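You operate a simulated robot arm through the tools that you are given. There is no shell and no other tool.

You are at the controls of a simulated robot arm. One attempt, no reset.

Task
Press the plate on the press bed flat in two strokes.
Fine: bed slid in for both strokes; first stroke at stop 5, then set the stop dial as its sign says; slide the bed out again. Where these are worked on the way, their far stop is far enough and under half their travel is too little: press bed.

The check looks at the end state, three seconds after you hand in, the way a careful person would. Anything else that was tipped, shoved, dropped, spilled or broken makes it a failure.

Robot
A 7-joint arm with a two-finger parallel gripper, fixed in place. Base frame: the origin is at the foot of the arm, x ahead of it, y to its left, z up; the work surface is at about z = 872. Lengths are in mm, angles in rad, forces in N, time in s.
With the tool pointing down near the work surface it reaches from about 100 to 640 mm from the base axis. Its first joint turns from -1.152 to 1.152 rad. Payload 1.57 kg.
Tool frame: the origin (TCP) lies between the finger pads and is the grasp point; the fingertips stand 30 mm ahead of it; z points along the fingers, y is the line along which they close. The gripper opens to 80 mm. The fingers are 17 mm wide and 12 mm thick; the gripper's body (40 by 82 mm) begins 80 mm behind the TCP.
Orientation is that of the tool frame in the base frame, as a unit quaternion [x, y, z, w]. With the fingers straight down and closing along the base's y, the tool's x points along the base's -x, its y along +y and its z along -z.

Tools
- The arm moves only by the tool apply_moves. Its argument "series" is a list of rows, each a list of 3 entries, a list of its own where there are three numbers: the turn, a rotation vector about the tool's x, y, z in rad, then the shift along the tool's x, y, z in mm, then the finger opening in mm, from 0 to 80. In form: [[[ax, ay, az], [x, y, z], jaw], ...]. A call has 1 to 20 rows; each row is the pose to reach, as a shift and turn from the pose commanded when the call began, along the tool's axes at that moment. Each row takes 0.2 s and may step no farther than 50 mm and 0.15 rad from the row before; otherwise, or with a gripper value out of range, the whole call is refused. Where a pose cannot be reached the arm comes as near as it can. A force on the tool above 60 N (or 10 N above the force at the start of the call, whichever is more), or a blocked arm, ends the call early, and 0.2 s more pass. Each finger travels about 72 mm/s and halts on what it meets, pressing with about 21 N; the grip force reading is that of the motor and also rises with nothing between the fingers. The clock runs only during rows and for 0.2 s after the last one: add rows that repeat a pose to give the fingers time. The reply holds the time, the measured pose of the TCP, the force on the tool along the base axes, the opening and the grip force, in the units named above and with some noise, with the torque about the TCP (base axes, N m) and any sound that the robot's microphone picked up.
- Cameras (640 x 400 px; columns grow to the right, rows downward): "scene" is fixed at [62, 439.7, 1422.5]; the picture's right is [-0.70, -0.72, 0.00], its down [-0.44, 0.42, -0.79] and it looks along [0.57, -0.55, -0.61] (base axes); focal length 321 px, centre (320, 200). "wrist" rides on the gripper at [72, -7, -122] in the tool frame; the picture's right is [0.09, 1.00, 0.00], its down [-0.84, 0.08, -0.54] and it looks along [-0.54, 0.05, 0.84] (tool axes); focal length 238 px, centre (320, 200). There is no depth. A picture from a camera that has moved, and an enlarged one, comes with that camera's place and axes in the base frame and with its lens.
- camera(camera): a new picture of that camera. No time passes.
- close_up(camera, box): a new picture of the part [left, top, right, bottom] of that camera's present view, enlarged. No time passes.
- hand_in(): hands the job in; it is judged then, once.

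Places have to be worked out from the pictures, the camera data and where the tool is seen. Open the gripper and draw the arm clear of the work before you hand the job in, unless the task says otherwise.

The tools are called as name(argument=value, ...) on one line, values as JSON. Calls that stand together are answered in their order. apply_moves: Moves the arm, as the interface text tells. Its arguments: {"type":"object","properties":{"series":{"type":"array","items":{"type":"array"}}},"required":["series"]} The other tools are called the same way: camera (camera) takes a picture; close_up (camera, box) takes an enlarged picture of a part of a camera's view; hand_in () hands the job in.

At the start:

```text
clock: 0.0
eef_pos: [354.7, 39.0, 1187.1]
ee_rot: [0.001, 1.0, 0.0, 0.001]
contact_force: [-0.5, -0.4, -0.7]
torque: [0.01, -0.01, -0.03]
finger_gap: 80.1
finger_force: 0.0
```

scene: 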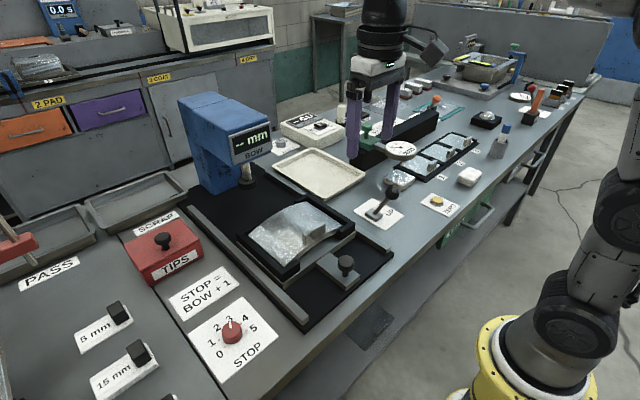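
wrist: 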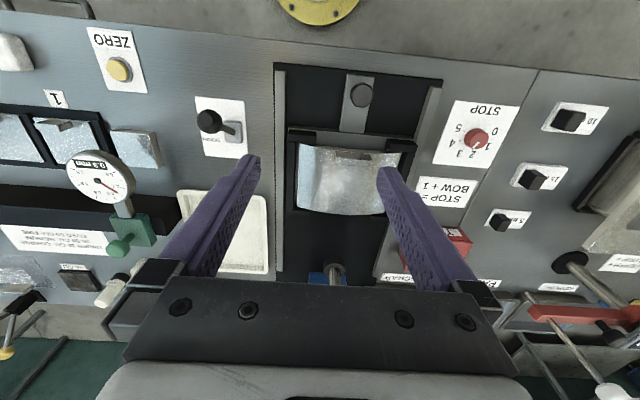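

I'll start with enlarged views of the press, the dial and the surrounding controls to see what each one is.

close_up(camera="scene", box=[160, 80, 420, 243])

close_up(camera="scene", box=[120, 210, 424, 400])

close_up(camera="scene", box=[330, 120, 490, 220])

close_up(camera="wrist", box=[180, 50, 500, 250])

```text
2.45 times, centred on (290, 162) of scene
camera zoom: at [62.0, 439.7, 1422.5], right [-0.7, -0.72, 0.0], down [-0.44, 0.42, -0.79], along [0.57, -0.55, -0.61], focal length 789 px, centre (394, 294)
```

zoom: 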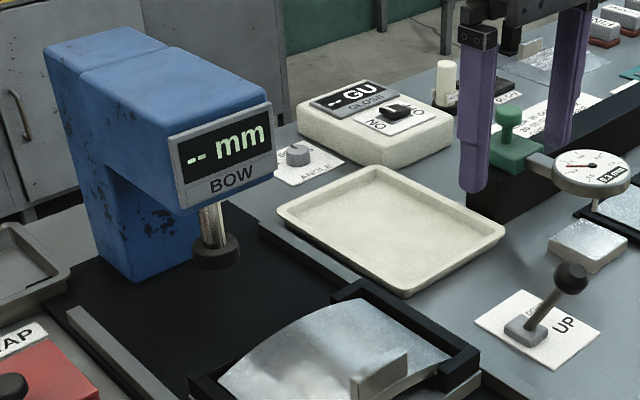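

```text
2.11 times, centred on (272, 305) of scene
camera zoom: at [62.0, 439.7, 1422.5], right [-0.7, -0.72, 0.0], down [-0.44, 0.42, -0.79], along [0.57, -0.55, -0.61], focal length 677 px, centre (421, -21)
```

zoom: 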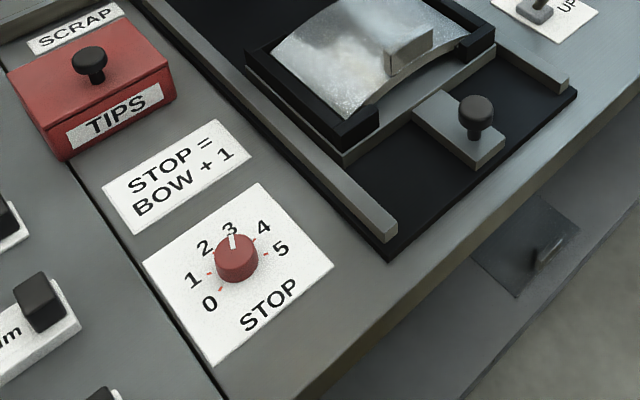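

```text
4.00 times, centred on (410, 170) of scene
camera zoom: at [62.0, 439.7, 1422.5], right [-0.7, -0.72, 0.0], down [-0.44, 0.42, -0.79], along [0.57, -0.55, -0.61], focal length 1286 px, centre (-40, 320)
```

zoom: 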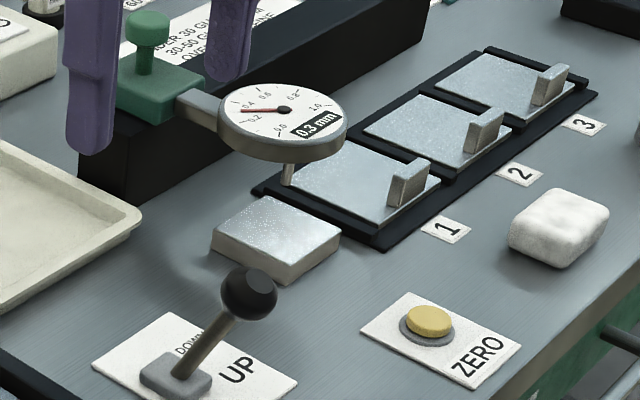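

```text
2.00 times, centred on (340, 150) of wrist
camera zoom: at [283.6, 32.7, 1307.3], right [-0.09, 1.0, 0.0], down [0.84, 0.08, 0.54], along [0.54, 0.05, -0.84], focal length 477 px, centre (280, 300)
```

zoom: 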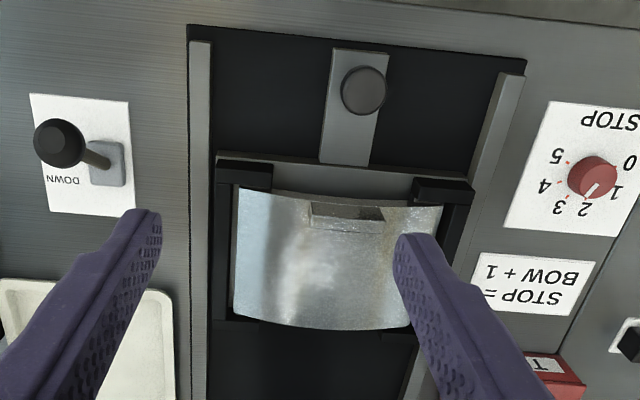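

The bed knob looks to be near (338, 99, 930), the stop dial near (397, 332, 885), and the lever ball near (386, -113, 965), tilted toward UP. I'll move above the stop dial first to see its scale from close by.

apply_moves(series=[[[0, 0, 0], [-5, 37, 17], 40], [[0, 0, 0], [-10, 74, 34], 40], [[0, 0, 0], [-16, 111, 51], 40], [[0, 0, 0], [-21, 148, 68], 40], [[0, 0, 0], [-26, 184, 86], 40], [[0, 0, 0], [-31, 220, 103], 40], [[0, 0, 0], [-37, 256, 120], 40], [[0, 0, 0], [-42, 293, 137], 40], [[0, 0, 0], [-42, 293, 137], 40]])

camera(camera="wrist")

camera(camera="scene")

```text
clock: 2.0
eef_pos: [397.1, 328.9, 1047.2]
ee_rot: [0.0, 1.0, -0.001, 0.0]
contact_force: [0.1, 0.5, 0.4]
torque: [0.01, 0.02, 0.02]
finger_gap: 39.9
finger_force: 0.1
```

```text
taken
camera wrist: at [327.2, 323.5, 1169.7], right [-0.09, 1.0, 0.0], down [0.84, 0.08, 0.54], along [0.54, 0.05, -0.84], focal length 238 px, centre (320, 200)
```

wrist: 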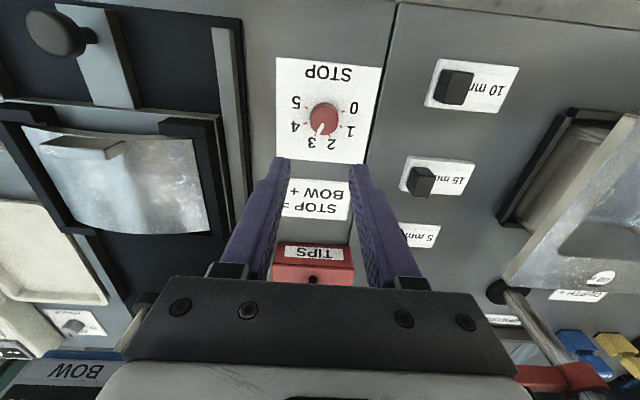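

```text
taken
```

scene: 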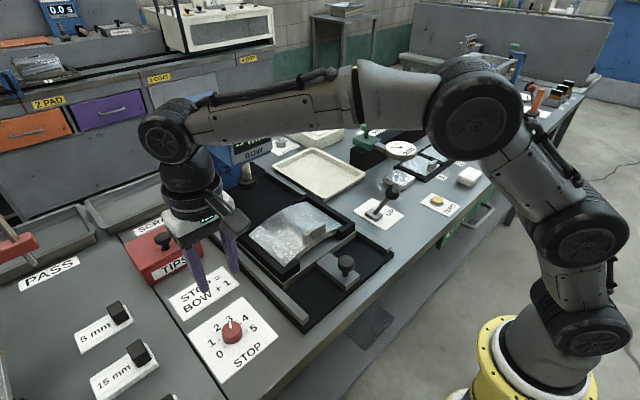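

close_up(camera="wrist", box=[264, 50, 392, 130])

close_up(camera="wrist", box=[264, 90, 392, 170])

```text
5.00 times, centred on (328, 90) of wrist
camera zoom: at [327.2, 323.5, 1169.7], right [-0.09, 1.0, 0.0], down [0.84, 0.08, 0.54], along [0.54, 0.05, -0.84], focal length 1192 px, centre (280, 750)
```

zoom: 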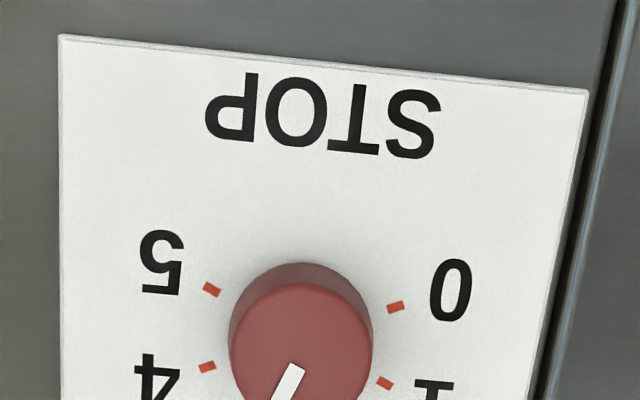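

```text
5.00 times, centred on (328, 130) of wrist
camera zoom: at [327.2, 323.5, 1169.7], right [-0.09, 1.0, 0.0], down [0.84, 0.08, 0.54], along [0.54, 0.05, -0.84], focal length 1192 px, centre (280, 550)
```

zoom: 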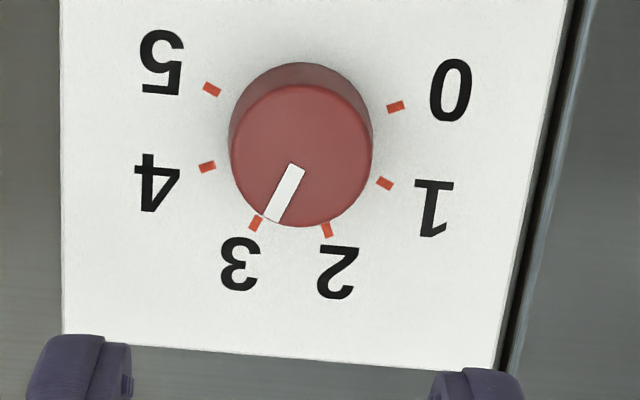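

The ticks sit 45° apart around a dial centre near (398, 334.6). The pointer is at 3, and going to 5 is a quarter turn clockwise seen from above (+z of the tool). I'll pre-turn the gripper 45° the other way over the dial and check the pose.

apply_moves(series=[[[0, 0, -0.13], [0, 1, 20], 60], [[0, 0, -0.26], [-1, 2, 40], 60], [[0, 0, -0.39], [-1, 3, 60], 60], [[0, 0, -0.52], [-1, 3, 80], 60], [[0, 0, -0.65], [-1, 3, 90], 60], [[0, 0, -0.785], [-1, 3, 100], 60], [[0, 0, -0.785], [-1, 3, 100], 60], [[0, 0, -0.785], [-1, 3, 100], 60]])

camera(camera="wrist")

```text
clock: 3.8
eef_pos: [396.5, 334.9, 947.7]
ee_rot: [-0.382, 0.924, -0.001, 0.001]
contact_force: [0.3, -0.1, -0.1]
torque: [0.0, 0.01, -0.01]
finger_gap: 60.0
finger_force: 0.1
```

```text
taken
camera wrist: at [351.7, 279.8, 1070.9], right [-0.77, 0.64, 0.0], down [0.54, 0.65, 0.54], along [0.35, 0.42, -0.84], focal length 238 px, centre (320, 200)
```

wrist: 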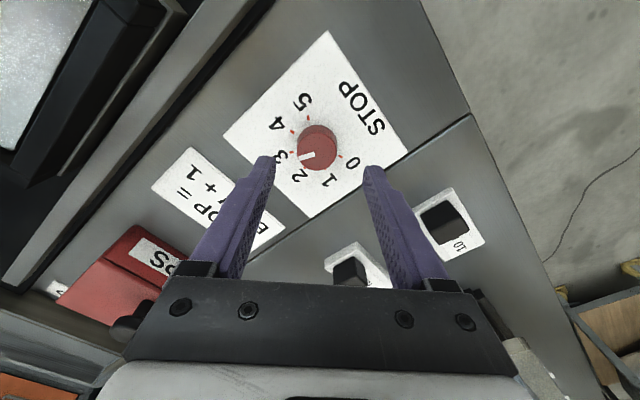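

close_up(camera="wrist", box=[256, 100, 384, 180])

```text
5.00 times, centred on (320, 140) of wrist
camera zoom: at [351.7, 279.8, 1070.9], right [-0.77, 0.64, 0.0], down [0.54, 0.65, 0.54], along [0.35, 0.42, -0.84], focal length 1192 px, centre (320, 500)
```

zoom: 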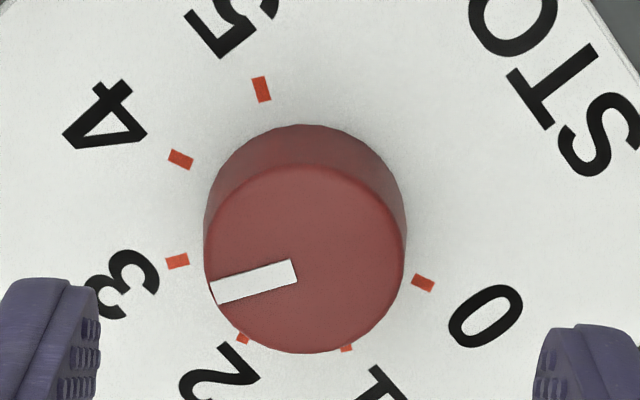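

The dial centre is confirmed at about (398.5, 333.8). I'll lower around the knob so the fingertips are about 3 mm above the panel, then close.

apply_moves(series=[[[0, 0, 0], [0, -1, 20], 60], [[0, 0, 0], [0, -1, 34], 60], [[0, 0, 0], [0, -1, 37], 60], [[0, 0, 0], [0, -1, 37], 30], [[0, 0, 0], [0, -1, 37], 20], [[0, 0, 0], [0, -1, 37], 20]])

camera(camera="wrist")

```text
clock: 5.2
eef_pos: [397.6, 332.6, 910.3]
ee_rot: [-0.382, 0.924, 0.0, 0.001]
contact_force: [8.4, -7.5, -3.8]
torque: [-0.04, -0.4, 0.01]
finger_gap: 35.5
finger_force: 42.6
```

```text
taken
camera wrist: at [352.9, 278.0, 1032.7], right [-0.77, 0.64, 0.0], down [0.54, 0.65, 0.54], along [0.35, 0.42, -0.84], focal length 238 px, centre (320, 200)
```

wrist: 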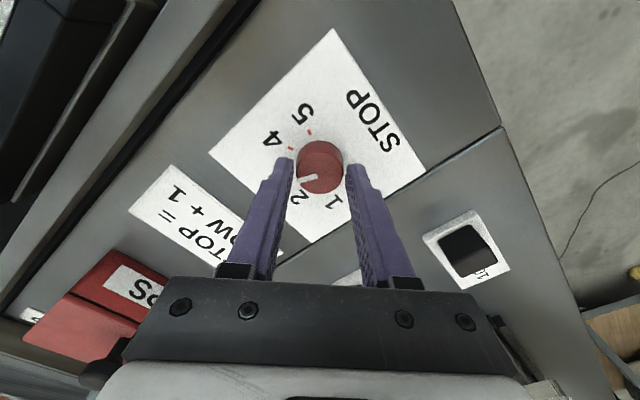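

Gripped at 35.5 mm with a small side load. I'll turn a quarter turn clockwise, easing 1 mm toward the true centre as I go.

apply_moves(series=[[[0, 0, 0.1], [0, -0.7, 0], 20], [[0, 0, 0.24], [0, -1, 0], 20], [[0, 0, 0.38], [0, -1, 0], 20], [[0, 0, 0.52], [0, -1, 0], 20], [[0, 0, 0.66], [0, -1, 0], 20], [[0, 0, 0.8], [0, -1, 0], 20], [[0, 0, 0.94], [0, -1, 0], 20], [[0, 0, 1.08], [0, -1, 0], 20], [[0, 0, 1.22], [0, -1, 0], 20], [[0, 0, 1.36], [0, -1, 0], 20], [[0, 0, 1.48], [0, -1, 0], 20], [[0, 0, 1.571], [0, -1, 0], 20], [[0, 0, 1.571], [0, -1, 0], 20]])

camera(camera="wrist")

close_up(camera="scene", box=[152, 270, 312, 370])

```text
clock: 8.0
eef_pos: [397.4, 336.1, 910.0]
ee_rot: [0.383, 0.924, 0.003, 0.0]
contact_force: [0.3, 31.9, -19.1]
torque: [0.56, 0.05, 0.2]
finger_gap: 35.5
finger_force: 42.4
```

```text
taken
camera wrist: at [343.6, 382.8, 1032.9], right [0.64, 0.77, 0.01], down [0.64, -0.54, 0.54], along [0.42, -0.34, -0.84], focal length 238 px, centre (320, 200)
```

wrist: 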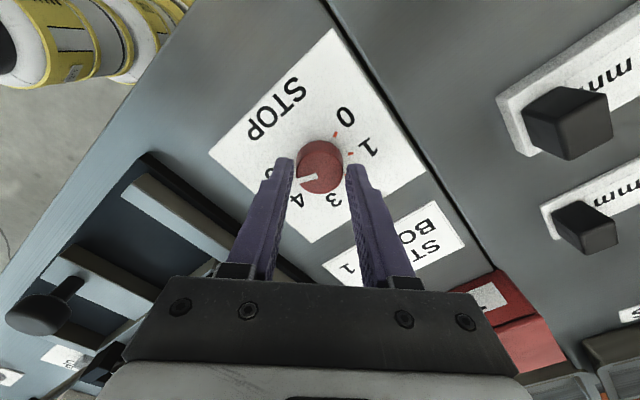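

```text
4.00 times, centred on (232, 320) of scene
camera zoom: at [62.2, 440.7, 1422.1], right [-0.7, -0.72, 0.0], down [-0.44, 0.42, -0.79], along [0.57, -0.55, -0.61], focal length 1286 px, centre (672, -280)
```

zoom: 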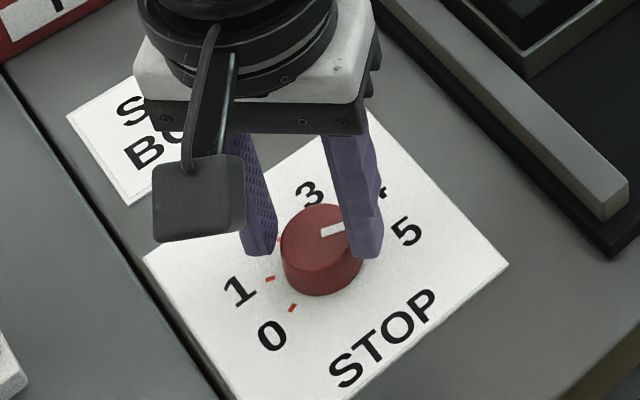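

The pointer kept its place relative to the fingers, so the knob turned with the gripper. I'll open, lift, and check the reading.

apply_moves(series=[[[0, 0, 0], [0, 0, 0], 40], [[0, 0, 0], [0, 0, 0], 60], [[0, 0, 0], [0, 0, 0], 60], [[0, 0, 0], [0, 0, -30], 60], [[0, 0, 0], [0, 0, -60], 60], [[0, 0, 0], [0, 0, -60], 60]])

close_up(camera="wrist", box=[240, 90, 400, 190])

close_up(camera="scene", box=[152, 270, 312, 370])

```text
clock: 9.4
eef_pos: [398.3, 333.3, 972.5]
ee_rot: [0.382, 0.924, 0.001, 0.0]
contact_force: [0.0, -1.1, 0.7]
torque: [0.01, -0.01, 0.0]
finger_gap: 60.2
finger_force: 0.0
```

```text
4.00 times, centred on (320, 140) of wrist
camera zoom: at [344.1, 379.6, 1093.6], right [0.64, 0.77, 0.0], down [0.65, -0.54, 0.54], along [0.42, -0.35, -0.84], focal length 953 px, centre (320, 440)
```

zoom: 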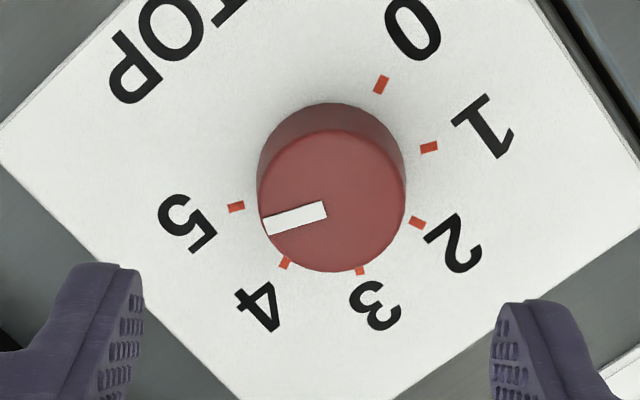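

```text
4.00 times, centred on (232, 320) of scene
camera zoom: at [62.0, 439.7, 1422.5], right [-0.7, -0.72, 0.0], down [-0.44, 0.42, -0.79], along [0.57, -0.55, -0.61], focal length 1286 px, centre (672, -280)
```

zoom: 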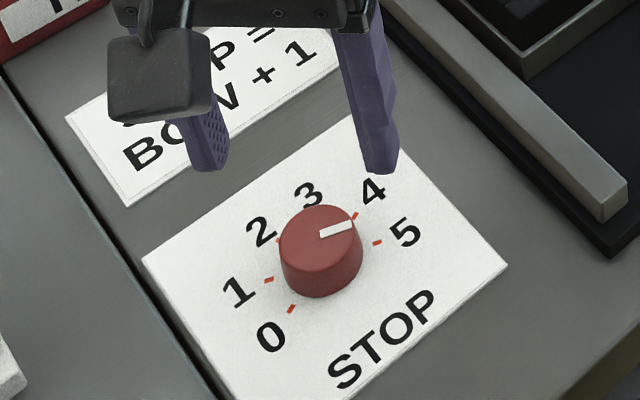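

The pointer direction works out to about -115° against -112.5° for the "5" tick, so the dial is on 5. Next I'll go over the bed knob near (338, 99), with the gripper turned so the fingers close along x and can drive the bed both ways.

apply_moves(series=[[[0, 0, 0], [0, 0, -40], 60], [[0, 0, 0.13], [-20, -34, -55], 70], [[0, 0, 0.26], [-41, -69, -60], 80], [[0, 0, 0.39], [-61, -104, -60], 80], [[0, 0, 0.52], [-82, -139, -60], 80], [[0, 0, 0.65], [-102, -173, -60], 80], [[0, 0, 0.785], [-123, -208, -60], 80], [[0, 0, 0.785], [-123, -208, -60], 80]])

camera(camera="wrist")

camera(camera="scene")

```text
clock: 11.2
eef_pos: [337.4, 97.8, 1030.2]
ee_rot: [0.707, 0.707, 0.0, 0.0]
contact_force: [0.1, -0.2, 0.1]
torque: [0.02, -0.01, -0.03]
finger_gap: 79.7
finger_force: 0.0
```

```text
taken
camera wrist: at [332.1, 169.5, 1153.6], right [1.0, 0.09, 0.0], down [0.08, -0.84, 0.54], along [0.05, -0.54, -0.84], focal length 238 px, centre (320, 200)
```

wrist: 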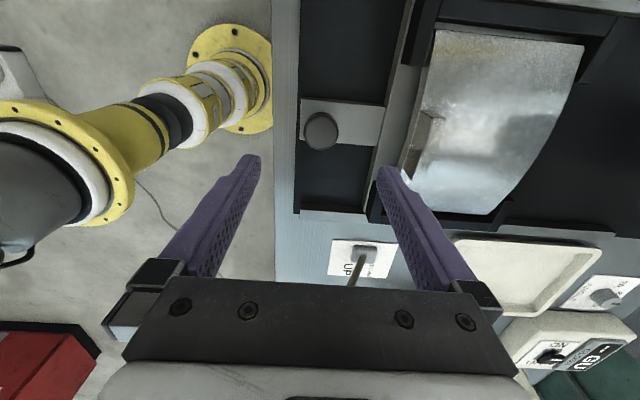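

```text
taken
```

scene: 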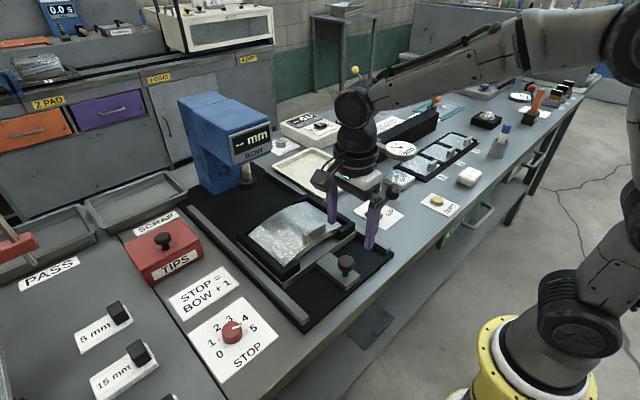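

close_up(camera="wrist", box=[260, 80, 452, 200])

close_up(camera="scene", box=[270, 210, 430, 310])

```text
3.33 times, centred on (356, 140) of wrist
camera zoom: at [332.1, 169.5, 1153.6], right [1.0, 0.09, 0.0], down [0.08, -0.84, 0.54], along [0.05, -0.54, -0.84], focal length 794 px, centre (200, 400)
```

zoom: 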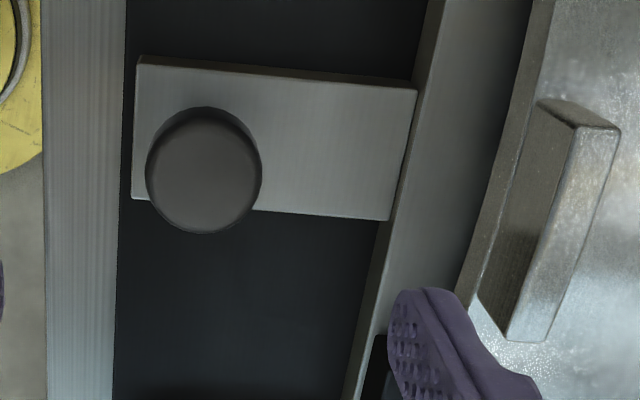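

```text
4.00 times, centred on (350, 260) of scene
camera zoom: at [62.0, 439.7, 1422.5], right [-0.7, -0.72, 0.0], down [-0.44, 0.42, -0.79], along [0.57, -0.55, -0.61], focal length 1286 px, centre (200, -40)
```

zoom: 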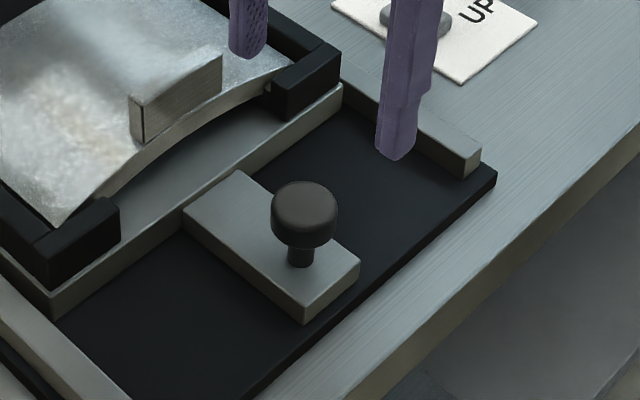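

The knob head is about 35 mm across, centred near (339.5, 100), with its top at about z 925. I'll lower around it and grip.

apply_moves(series=[[[0, 0, 0], [2, 2, 30], 62], [[0, 0, 0], [2, 2, 60], 62], [[0, 0, 0], [2, 2, 85], 62], [[0, 0, 0], [2, 2, 96], 62], [[0, 0, 0], [2, 2, 96], 62], [[0, 0, 0], [2, 2, 96], 30], [[0, 0, 0], [2, 2, 96], 25], [[0, 0, 0], [2, 2, 96], 25]])

camera(camera="wrist")

close_up(camera="scene", box=[270, 190, 430, 290])

```text
clock: 13.0
eef_pos: [339.9, 100.4, 933.6]
ee_rot: [0.707, 0.707, -0.001, 0.0]
contact_force: [-4.8, 1.4, -1.7]
torque: [0.01, 0.02, 0.0]
finger_gap: 33.7
finger_force: 41.4
```

```text
taken
camera wrist: at [334.6, 173.6, 1056.2], right [1.0, 0.09, 0.0], down [0.08, -0.84, 0.54], along [0.05, -0.54, -0.84], focal length 238 px, centre (320, 200)
```

wrist: 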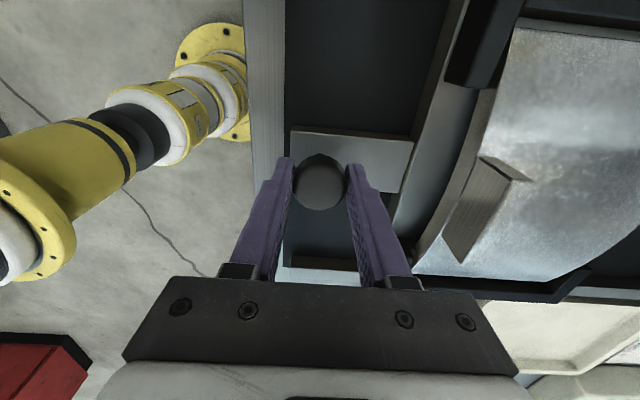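

```text
4.00 times, centred on (350, 240) of scene
camera zoom: at [61.9, 439.7, 1422.5], right [-0.7, -0.72, 0.0], down [-0.44, 0.42, -0.79], along [0.57, -0.55, -0.61], focal length 1286 px, centre (200, 40)
```

zoom: 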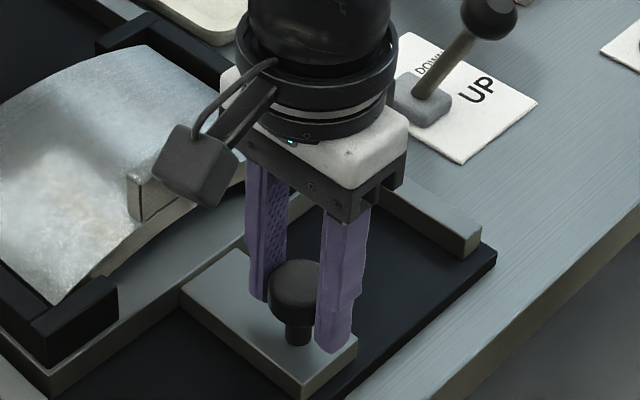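

The knob is held at 33.7 mm. I'll slide the bed in along +x (tool y) for the first 150 mm and watch the clearance to the press head.

apply_moves(series=[[[0, 0, 0], [0, 10, 0], 25], [[0, 0, 0], [0, 25, 0], 25], [[0, 0, 0], [0, 40, 0], 25], [[0, 0, 0], [0, 55, 0], 25], [[0, 0, 0], [0, 70, 0], 25], [[0, 0, 0], [0, 85, 0], 25], [[0, 0, 0], [0, 100, 0], 25], [[0, 0, 0], [0, 115, 0], 25], [[0, 0, 0], [0, 130, 0], 25], [[0, 0, 0], [0, 140, 0], 25], [[0, 0, 0], [0, 150, 0], 25], [[0, 0, 0], [0, 150, 0], 25]])

camera(camera="scene")

camera(camera="wrist")

```text
clock: 15.6
eef_pos: [490.6, 100.7, 935.2]
ee_rot: [0.707, 0.708, -0.002, -0.001]
contact_force: [-1.3, -6.1, -20.5]
torque: [0.61, -0.16, 0.15]
finger_gap: 33.7
finger_force: 41.7
```

```text
taken
```

scene: 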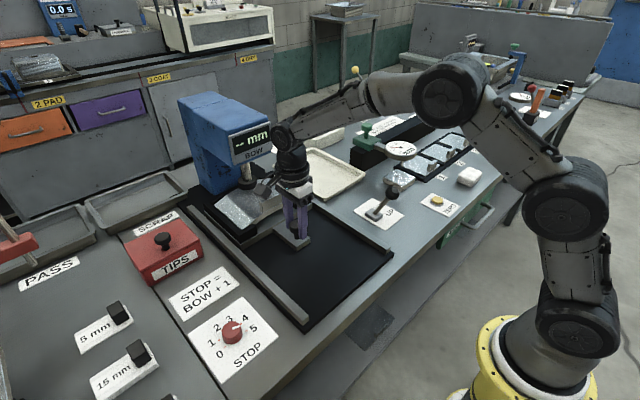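

```text
taken
camera wrist: at [485.5, 173.7, 1056.4], right [1.0, 0.09, 0.0], down [0.08, -0.84, 0.54], along [0.05, -0.54, -0.84], focal length 238 px, centre (320, 200)
```

wrist: 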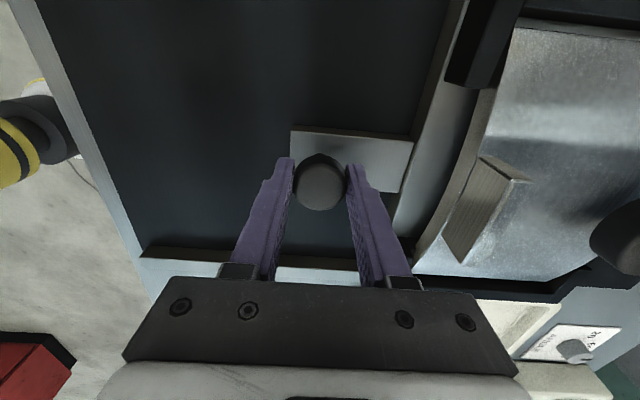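

close_up(camera="scene", box=[180, 90, 372, 250])

```text
2.50 times, centred on (276, 170) of scene
camera zoom: at [62.3, 439.6, 1422.5], right [-0.7, -0.72, 0.0], down [-0.44, 0.42, -0.79], along [0.57, -0.55, -0.61], focal length 803 px, centre (430, 275)
```

zoom: 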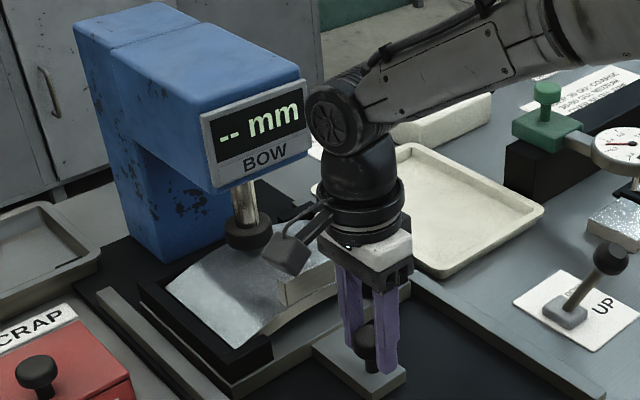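

There's still room to the head, and the ram looks to be over the back half of the plate. I'll continue in small steps until the stop.

apply_moves(series=[[[0, 0, 0], [0, 8, 0], 25], [[0, 0, 0], [0, 16, 0], 25], [[0, 0, 0], [0, 24, 0], 25], [[0, 0, 0], [0, 32, 0], 25], [[0, 0, 0], [0, 38, 0], 25], [[0, 0, 0], [0, 44, 0], 25], [[0, 0, 0], [0, 50, 0], 25], [[0, 0, 0], [0, 50, 0], 25]])

close_up(camera="scene", box=[180, 90, 372, 250])

camera(camera="wrist")

```text
clock: 17.2
eef_pos: [528.4, 101.3, 933.4]
ee_rot: [0.707, 0.707, -0.016, -0.012]
contact_force: [-13.7, -3.5, 6.4]
torque: [0.18, -0.48, -0.02]
finger_gap: 34.3
finger_force: 41.7
stopped in row 8: the force on the tool passed its limit at 66 N (the readings are from after the stop); the commanded pose is now the measured one
```

```text
2.50 times, centred on (276, 170) of scene
camera zoom: at [61.5, 439.6, 1422.5], right [-0.7, -0.72, 0.0], down [-0.44, 0.42, -0.79], along [0.57, -0.55, -0.61], focal length 803 px, centre (430, 275)
```

zoom: 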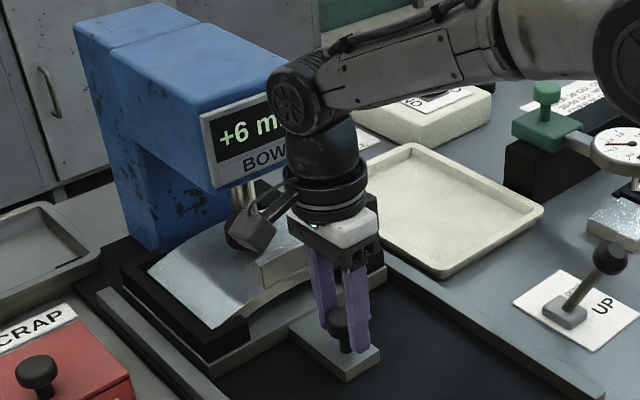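

```text
taken
camera wrist: at [527.8, 174.4, 1055.9], right [0.99, 0.09, -0.04], down [0.1, -0.83, 0.54], along [0.02, -0.54, -0.84], focal length 238 px, centre (320, 200)
```

wrist: 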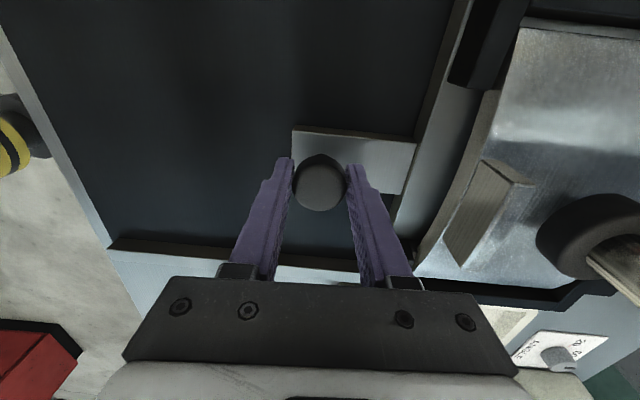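

The bed met its stop at 189 mm of travel, and the display came on with what looks like +6 mm. I'll let go of the knob, lift, and correct the small tilt left by the stop.

apply_moves(series=[[[0, 0, 0], [0, 0, 0], 45], [[0, 0, 0], [0, 0, 0], 62], [[0, 0, 0], [0, 0, 0], 62], [[0, 0, 0], [0, 0, -30], 62], [[-0.04, 0.006, 0], [0, -5, -60], 62], [[-0.04, 0.006, 0], [0, -25, -90], 62], [[-0.04, 0.006, 0], [0, -60, -110], 62], [[-0.04, 0.006, 0], [0, -100, -120], 62], [[-0.04, 0.006, 0], [0, -100, -120], 62]])

close_up(camera="scene", box=[180, 90, 372, 250])

camera(camera="wrist")

```text
clock: 19.2
eef_pos: [434.2, 100.9, 1056.6]
ee_rot: [0.707, 0.707, 0.002, 0.001]
contact_force: [0.1, 0.6, 0.0]
torque: [-0.01, 0.01, -0.02]
finger_gap: 61.9
finger_force: 0.1
```

```text
2.50 times, centred on (276, 170) of scene
camera zoom: at [62.0, 439.7, 1422.5], right [-0.7, -0.72, 0.0], down [-0.44, 0.42, -0.79], along [0.57, -0.55, -0.61], focal length 803 px, centre (430, 275)
```

zoom: 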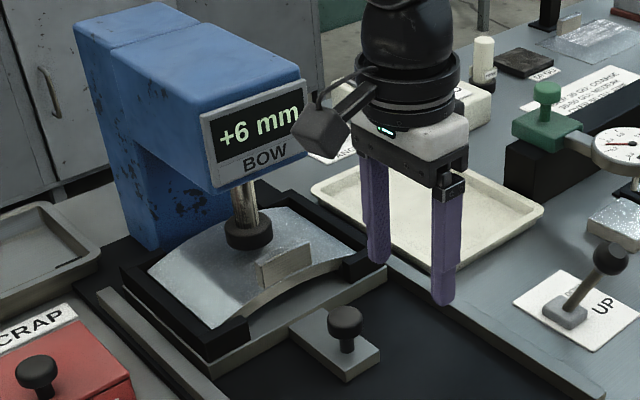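

```text
taken
camera wrist: at [427.4, 174.0, 1179.5], right [1.0, 0.09, 0.0], down [0.08, -0.84, 0.54], along [0.05, -0.54, -0.84], focal length 238 px, centre (320, 200)
```

wrist: 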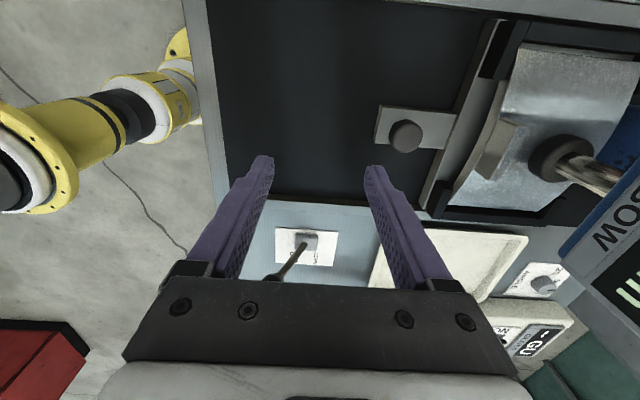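

The display reads +6 mm with the bed in. Next I'll move over the lever ball near (386, -113), keeping this orientation so the fingers straddle it along x.

apply_moves(series=[[[0, 0, 0], [-36, -8, 0], 62], [[0, 0, 0], [-72, -16, 0], 62], [[0, 0, 0], [-108, -24, 0], 62], [[0, 0, 0], [-144, -32, 0], 62], [[0, 0, 0], [-180, -40, 0], 62], [[0, 0, 0], [-214, -48, 0], 62], [[0, 0, 0], [-214, -48, 0], 62]])

camera(camera="wrist")

close_up(camera="scene", box=[310, 120, 502, 240])

```text
clock: 20.8
eef_pos: [385.1, -111.8, 1055.0]
ee_rot: [0.707, 0.708, 0.003, 0.001]
contact_force: [-0.8, 0.2, 0.3]
torque: [-0.02, -0.01, 0.03]
finger_gap: 62.2
finger_force: 0.0
```

```text
taken
camera wrist: at [379.1, -39.5, 1177.6], right [1.0, 0.09, 0.01], down [0.08, -0.84, 0.54], along [0.05, -0.54, -0.84], focal length 238 px, centre (320, 200)
```

wrist: 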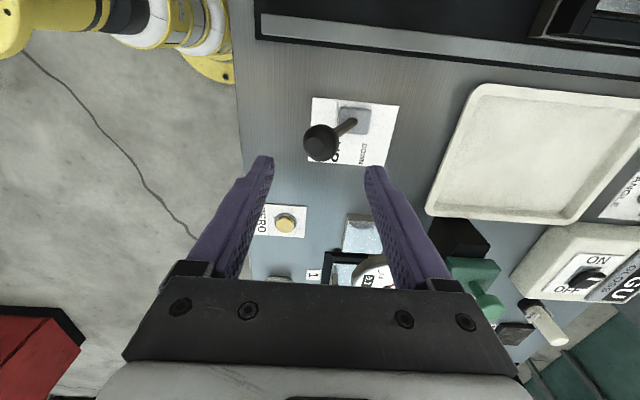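

```text
3.33 times, centred on (406, 180) of scene
camera zoom: at [62.0, 439.7, 1422.5], right [-0.7, -0.72, 0.0], down [-0.44, 0.42, -0.79], along [0.57, -0.55, -0.61], focal length 1071 px, centre (33, 267)
```

zoom: 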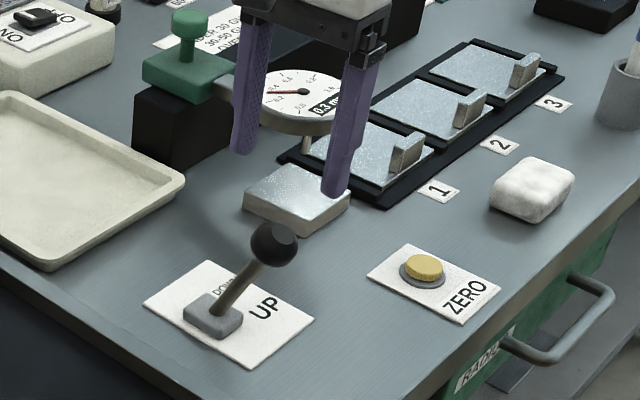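

The ball is confirmed at about (385.5, -114, 965). I'll lower the fingers on either side of it, narrow to 42 mm, and push the lever toward DOWN (+x).

apply_moves(series=[[[0, 0, 0], [-2, 1, 25], 62], [[0, 0, 0], [-2, 1, 50], 62], [[0, 0, 0], [-2, 1, 73], 62], [[0, 0, 0], [-2, 1, 73], 50], [[0, 0, 0], [-2, 1, 73], 42], [[0, 0, 0], [-2, 11, 72], 42], [[0, 0, 0], [-2, 21, 72], 42], [[0, 0, 0], [-2, 31, 72], 42], [[0, 0, 0], [-2, 41, 72], 42], [[0, 0, 0], [-2, 51, 72], 42], [[0, 0, 0], [-2, 61, 72], 42], [[0, 0, 0], [-2, 71, 72], 42], [[0, 0, 0], [-2, 79, 72], 42]])

camera(camera="scene")

camera(camera="wrist")

```text
clock: 23.6
eef_pos: [465.4, -113.5, 984.0]
ee_rot: [0.707, 0.708, 0.002, 0.001]
contact_force: [-3.3, 0.1, -1.4]
torque: [0.0, 0.03, -0.02]
finger_gap: 45.1
finger_force: 1.9
```

```text
taken
```

scene: 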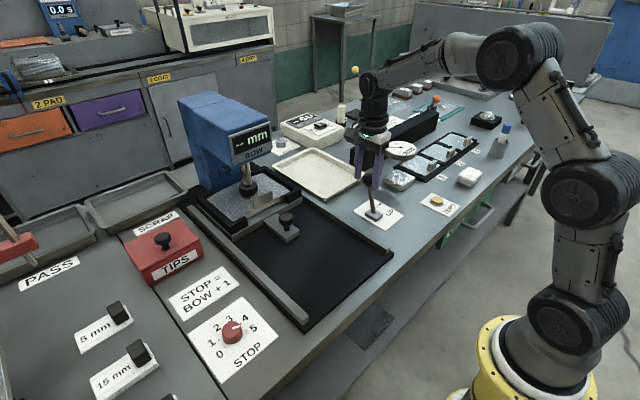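

```text
taken
camera wrist: at [459.5, -41.1, 1106.2], right [1.0, 0.09, 0.0], down [0.08, -0.84, 0.54], along [0.05, -0.54, -0.84], focal length 238 px, centre (320, 200)
```

wrist: 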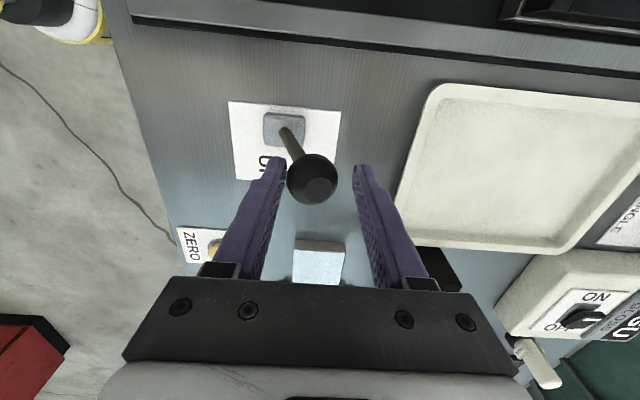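

close_up(camera="scene", box=[180, 90, 420, 240])

```text
2.67 times, centred on (300, 165) of scene
camera zoom: at [61.9, 439.7, 1422.5], right [-0.7, -0.72, 0.0], down [-0.44, 0.42, -0.79], along [0.57, -0.55, -0.61], focal length 857 px, centre (373, 293)
```

zoom: 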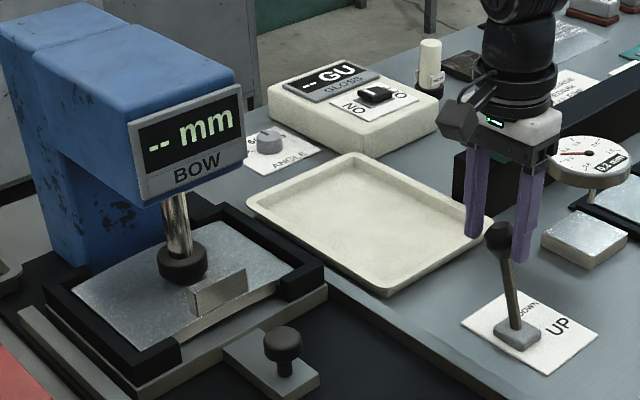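

The ram has come down and the plate looks much flatter, with the lever past vertical. I'll keep pushing in small steps to the lever's end.

apply_moves(series=[[[0, 0, 0], [0, 5, 0], 42], [[0, 0, 0], [0, 10, 0], 42], [[0, 0, 0], [0, 15, 0], 42], [[0, 0, 0], [0, 20, 0], 42], [[0, 0, 0], [0, 24, 0], 42], [[0, 0, 0], [0, 24, 0], 42]])

close_up(camera="scene", box=[180, 90, 420, 240])

camera(camera="wrist")

```text
clock: 25.0
eef_pos: [486.7, -113.0, 984.0]
ee_rot: [0.707, 0.707, -0.001, -0.002]
contact_force: [-21.8, -0.9, -2.5]
torque: [0.0, 0.43, 0.02]
finger_gap: 60.6
finger_force: 10.8
```

```text
2.67 times, centred on (300, 165) of scene
camera zoom: at [61.4, 439.7, 1422.5], right [-0.7, -0.72, 0.0], down [-0.44, 0.42, -0.79], along [0.57, -0.55, -0.61], focal length 857 px, centre (373, 293)
```

zoom: 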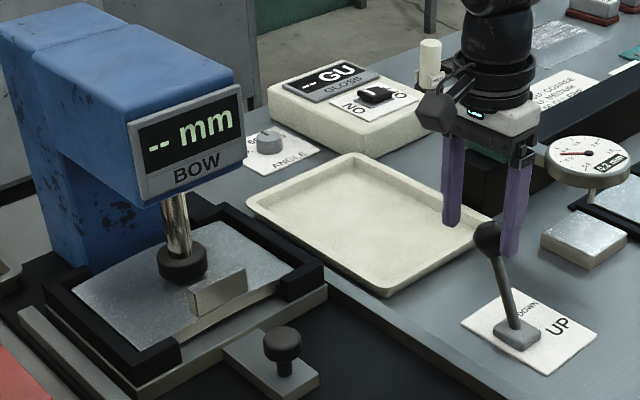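

```text
taken
camera wrist: at [481.7, -41.7, 1105.9], right [1.0, 0.09, 0.0], down [0.08, -0.84, 0.54], along [0.05, -0.54, -0.84], focal length 238 px, centre (320, 200)
```

wrist: 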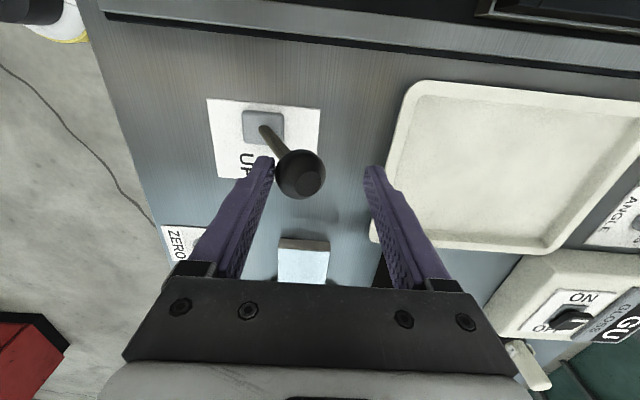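

The lever is now against its end: the load is about 22 N and the finger is yielding. I'll bring it back to UP with the other finger to raise the ram.

apply_moves(series=[[[0, 0, 0], [0, -12, 0], 42], [[0, 0, 0], [0, -24, 0], 42], [[0, 0, 0], [0, -36, 0], 42], [[0, 0, 0], [0, -48, 0], 42], [[0, 0, 0], [0, -60, 0], 42], [[0, 0, 0], [0, -72, 0], 42], [[0, 0, 0], [0, -84, 0], 42], [[0, 0, 0], [0, -94, 0], 42], [[0, 0, 0], [0, -102, 0], 42], [[0, 0, 0], [0, -108, 0], 42], [[0, 0, 0], [0, -108, 0], 42]])

close_up(camera="scene", box=[180, 90, 420, 240])

camera(camera="wrist")

```text
clock: 27.4
eef_pos: [382.1, -113.1, 985.8]
ee_rot: [0.707, 0.707, 0.003, 0.002]
contact_force: [4.2, -0.4, -1.4]
torque: [-0.01, -0.06, 0.02]
finger_gap: 45.2
finger_force: 1.7
```

```text
2.67 times, centred on (300, 165) of scene
camera zoom: at [62.1, 439.7, 1422.5], right [-0.7, -0.72, 0.0], down [-0.44, 0.42, -0.79], along [0.57, -0.55, -0.61], focal length 857 px, centre (373, 293)
```

zoom: 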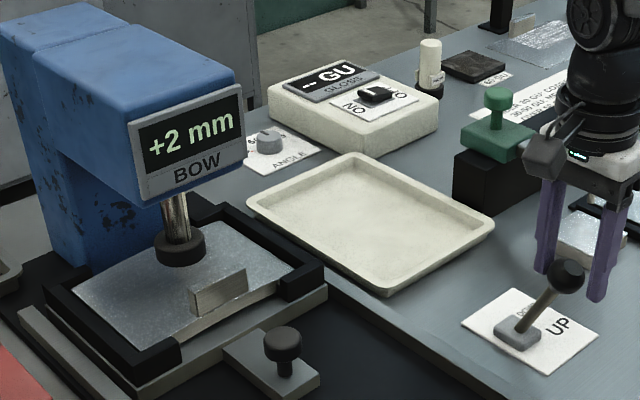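

```text
taken
camera wrist: at [375.6, -41.4, 1107.1], right [1.0, 0.09, 0.01], down [0.07, -0.84, 0.54], along [0.06, -0.54, -0.84], focal length 238 px, centre (320, 200)
```

wrist: 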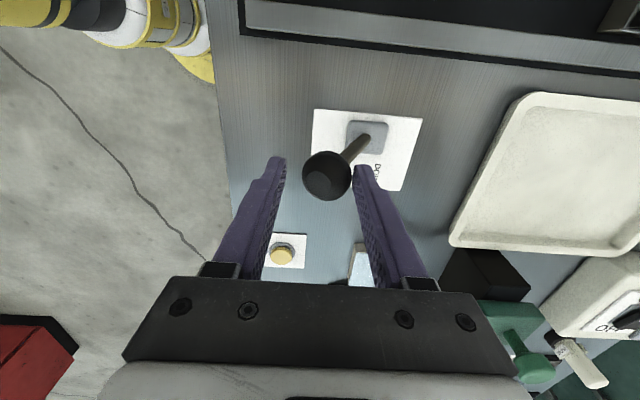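

The display now shows +2 mm after the first stroke, so the sign gives STOP = 3. I'll double-check the digits while nudging the lever fully to UP, then open and lift.

apply_moves(series=[[[0, 0, 0], [0, -4, 0], 42], [[0, 0, 0], [0, -8, 0], 42], [[0, 0, 0], [0, -8, 0], 42], [[0, 0, 0], [0, 2, 0], 52], [[0, 0, 0], [0, 2, 0], 62], [[0, 0, 0], [0, 2, 0], 62], [[0, 0, 0], [0, 2, -30], 62], [[0, 0, 0], [0, 2, -70], 62], [[0, 0, 0], [0, 2, -70], 62]])

close_up(camera="scene", box=[220, 110, 284, 170])

camera(camera="wrist")

camera(camera="scene")

```text
clock: 29.4
eef_pos: [382.6, -114.4, 1054.6]
ee_rot: [0.707, 0.707, 0.002, 0.001]
contact_force: [0.5, -0.4, -0.4]
torque: [-0.01, -0.02, -0.01]
finger_gap: 61.9
finger_force: 0.1
```

```text
6.67 times, centred on (252, 140) of scene
camera zoom: at [62.0, 439.7, 1422.5], right [-0.7, -0.72, 0.0], down [-0.44, 0.42, -0.79], along [0.57, -0.55, -0.61], focal length 2142 px, centre (773, 600)
```

zoom: 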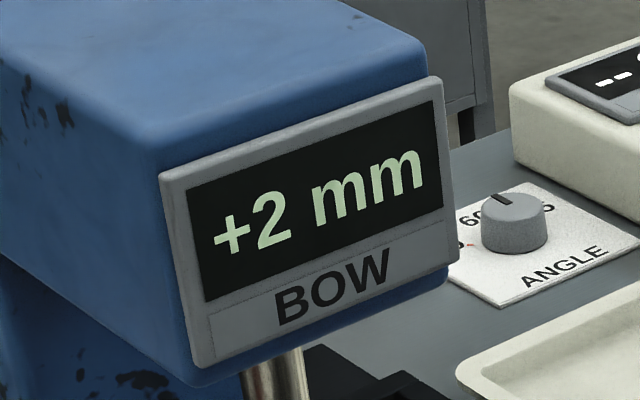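

```text
taken
camera wrist: at [375.6, -41.6, 1175.9], right [1.0, 0.09, 0.0], down [0.08, -0.84, 0.54], along [0.05, -0.54, -0.84], focal length 238 px, centre (320, 200)
```

wrist: 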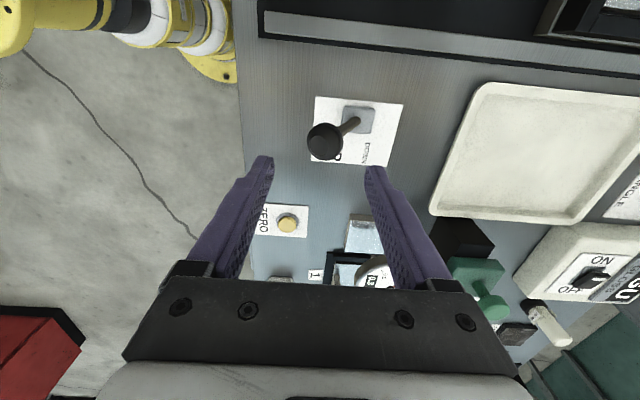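

```text
taken
```

scene: 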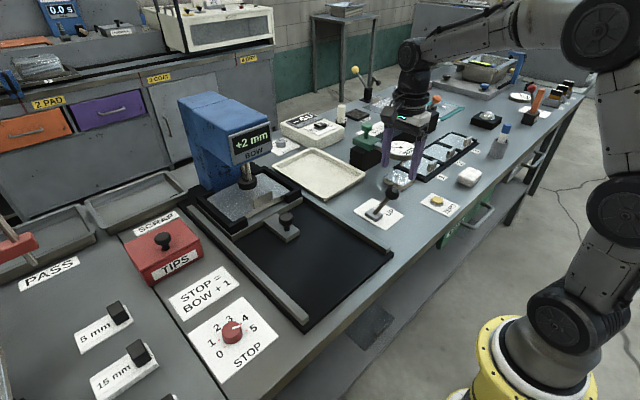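

Bow +2 confirmed and the lever is back at UP, so the dial needs to go to 3. I'll travel back over the dial with the 45° clockwise orientation.

apply_moves(series=[[[0, 0, 0], [44, 2, -5], 62], [[0, 0, -0.09], [89, 3, -5], 62], [[0, 0, -0.18], [134, 5, -5], 62], [[0, 0, -0.27], [179, 6, -5], 62], [[0, 0, -0.36], [224, 8, -5], 62], [[0, 0, -0.45], [269, 10, -5], 62], [[0, 0, -0.54], [314, 12, -5], 62], [[0, 0, -0.63], [359, 13, -5], 62], [[0, 0, -0.72], [404, 15, 10], 62], [[0, 0, -0.785], [448, 16, 30], 62], [[0, 0, -0.785], [448, 16, 70], 62], [[0, 0, -0.785], [448, 16, 70], 62], [[0, 0, -0.785], [448, 16, 70], 62]])

camera(camera="wrist")

close_up(camera="wrist", box=[240, 90, 400, 190])

```text
clock: 32.2
eef_pos: [397.8, 333.0, 986.0]
ee_rot: [0.382, 0.924, 0.0, 0.003]
contact_force: [-0.3, 0.9, 1.1]
torque: [-0.01, -0.01, 0.02]
finger_gap: 62.1
finger_force: 0.1
```

```text
taken
camera wrist: at [343.2, 379.3, 1106.7], right [0.64, 0.77, 0.0], down [0.64, -0.54, 0.54], along [0.42, -0.35, -0.84], focal length 238 px, centre (320, 200)
```

wrist: 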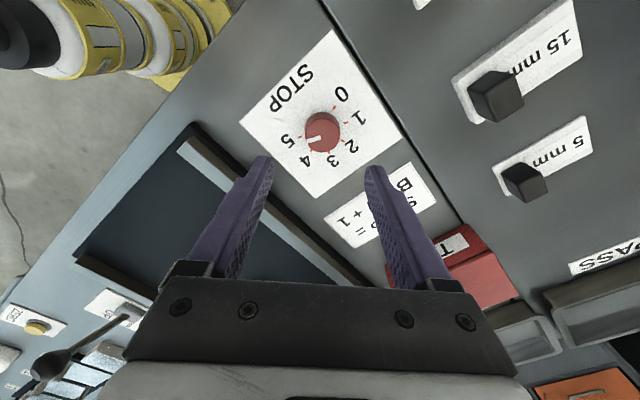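

```text
4.00 times, centred on (320, 140) of wrist
camera zoom: at [343.2, 379.3, 1106.7], right [0.64, 0.77, 0.0], down [0.64, -0.54, 0.54], along [0.42, -0.35, -0.84], focal length 953 px, centre (320, 440)
```

zoom: 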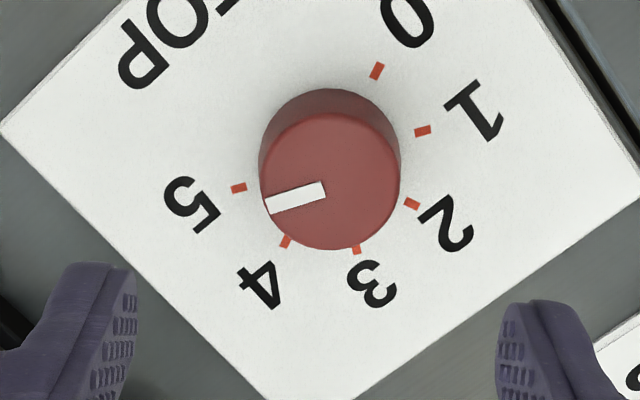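

The dial still shows 5, and the knob sits about 1.8 mm along tool +y from the tool axis. I'll lower with that correction and grip.

apply_moves(series=[[[0, 0, 0], [1, 1.8, 30], 60], [[0, 0, 0], [1, 1.8, 60], 60], [[0, 0, 0], [1, 1.8, 75], 60], [[0, 0, 0], [1, 1.8, 75], 60], [[0, 0, 0], [1, 1.8, 75], 36], [[0, 0, 0], [1, 1.8, 75], 20], [[0, 0, 0], [1, 1.8, 75], 20]])

camera(camera="wrist")

```text
clock: 33.8
eef_pos: [399.0, 335.3, 909.6]
ee_rot: [0.383, 0.924, 0.0, 0.002]
contact_force: [-2.8, -4.0, 0.9]
torque: [-0.18, 0.23, 0.0]
finger_gap: 35.7
finger_force: 42.4
```

```text
taken
camera wrist: at [344.7, 382.2, 1031.9], right [0.64, 0.77, 0.0], down [0.64, -0.54, 0.54], along [0.42, -0.35, -0.84], focal length 238 px, centre (320, 200)
```

wrist: 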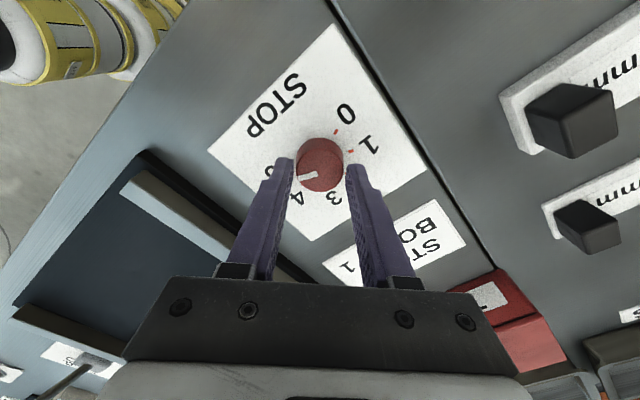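

The grip is well centred with low side load. I'll turn a quarter turn counter-clockwise to take the pointer from 5 to 3.

apply_moves(series=[[[0, 0, -0.1], [0, -0.3, 0], 20], [[0, 0, -0.24], [0, -0.5, 0], 20], [[0, 0, -0.38], [0, -0.5, 0], 20], [[0, 0, -0.52], [0, -0.5, 0], 20], [[0, 0, -0.66], [0, -0.5, 0], 20], [[0, 0, -0.8], [0, -0.5, 0], 20], [[0, 0, -0.94], [0, -0.5, 0], 20], [[0, 0, -1.08], [0, -0.5, 0], 20], [[0, 0, -1.22], [0, -0.5, 0], 20], [[0, 0, -1.36], [0, -0.5, 0], 20], [[0, 0, -1.48], [0, -0.5, 0], 20], [[0, 0, -1.571], [0, -0.5, 0], 20], [[0, 0, -1.571], [0, -0.5, 0], 20]])

camera(camera="wrist")

```text
clock: 36.6
eef_pos: [399.3, 333.7, 911.3]
ee_rot: [-0.383, 0.924, -0.002, 0.001]
contact_force: [-6.2, -20.4, 7.6]
torque: [-0.6, 0.3, 0.0]
finger_gap: 35.6
finger_force: 42.6
```

```text
taken
camera wrist: at [354.5, 279.6, 1032.0], right [-0.77, 0.64, 0.0], down [0.53, 0.65, 0.54], along [0.35, 0.42, -0.84], focal length 238 px, centre (320, 200)
```

wrist: 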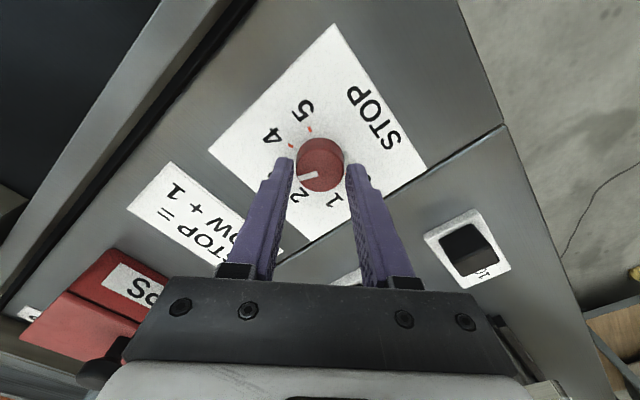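

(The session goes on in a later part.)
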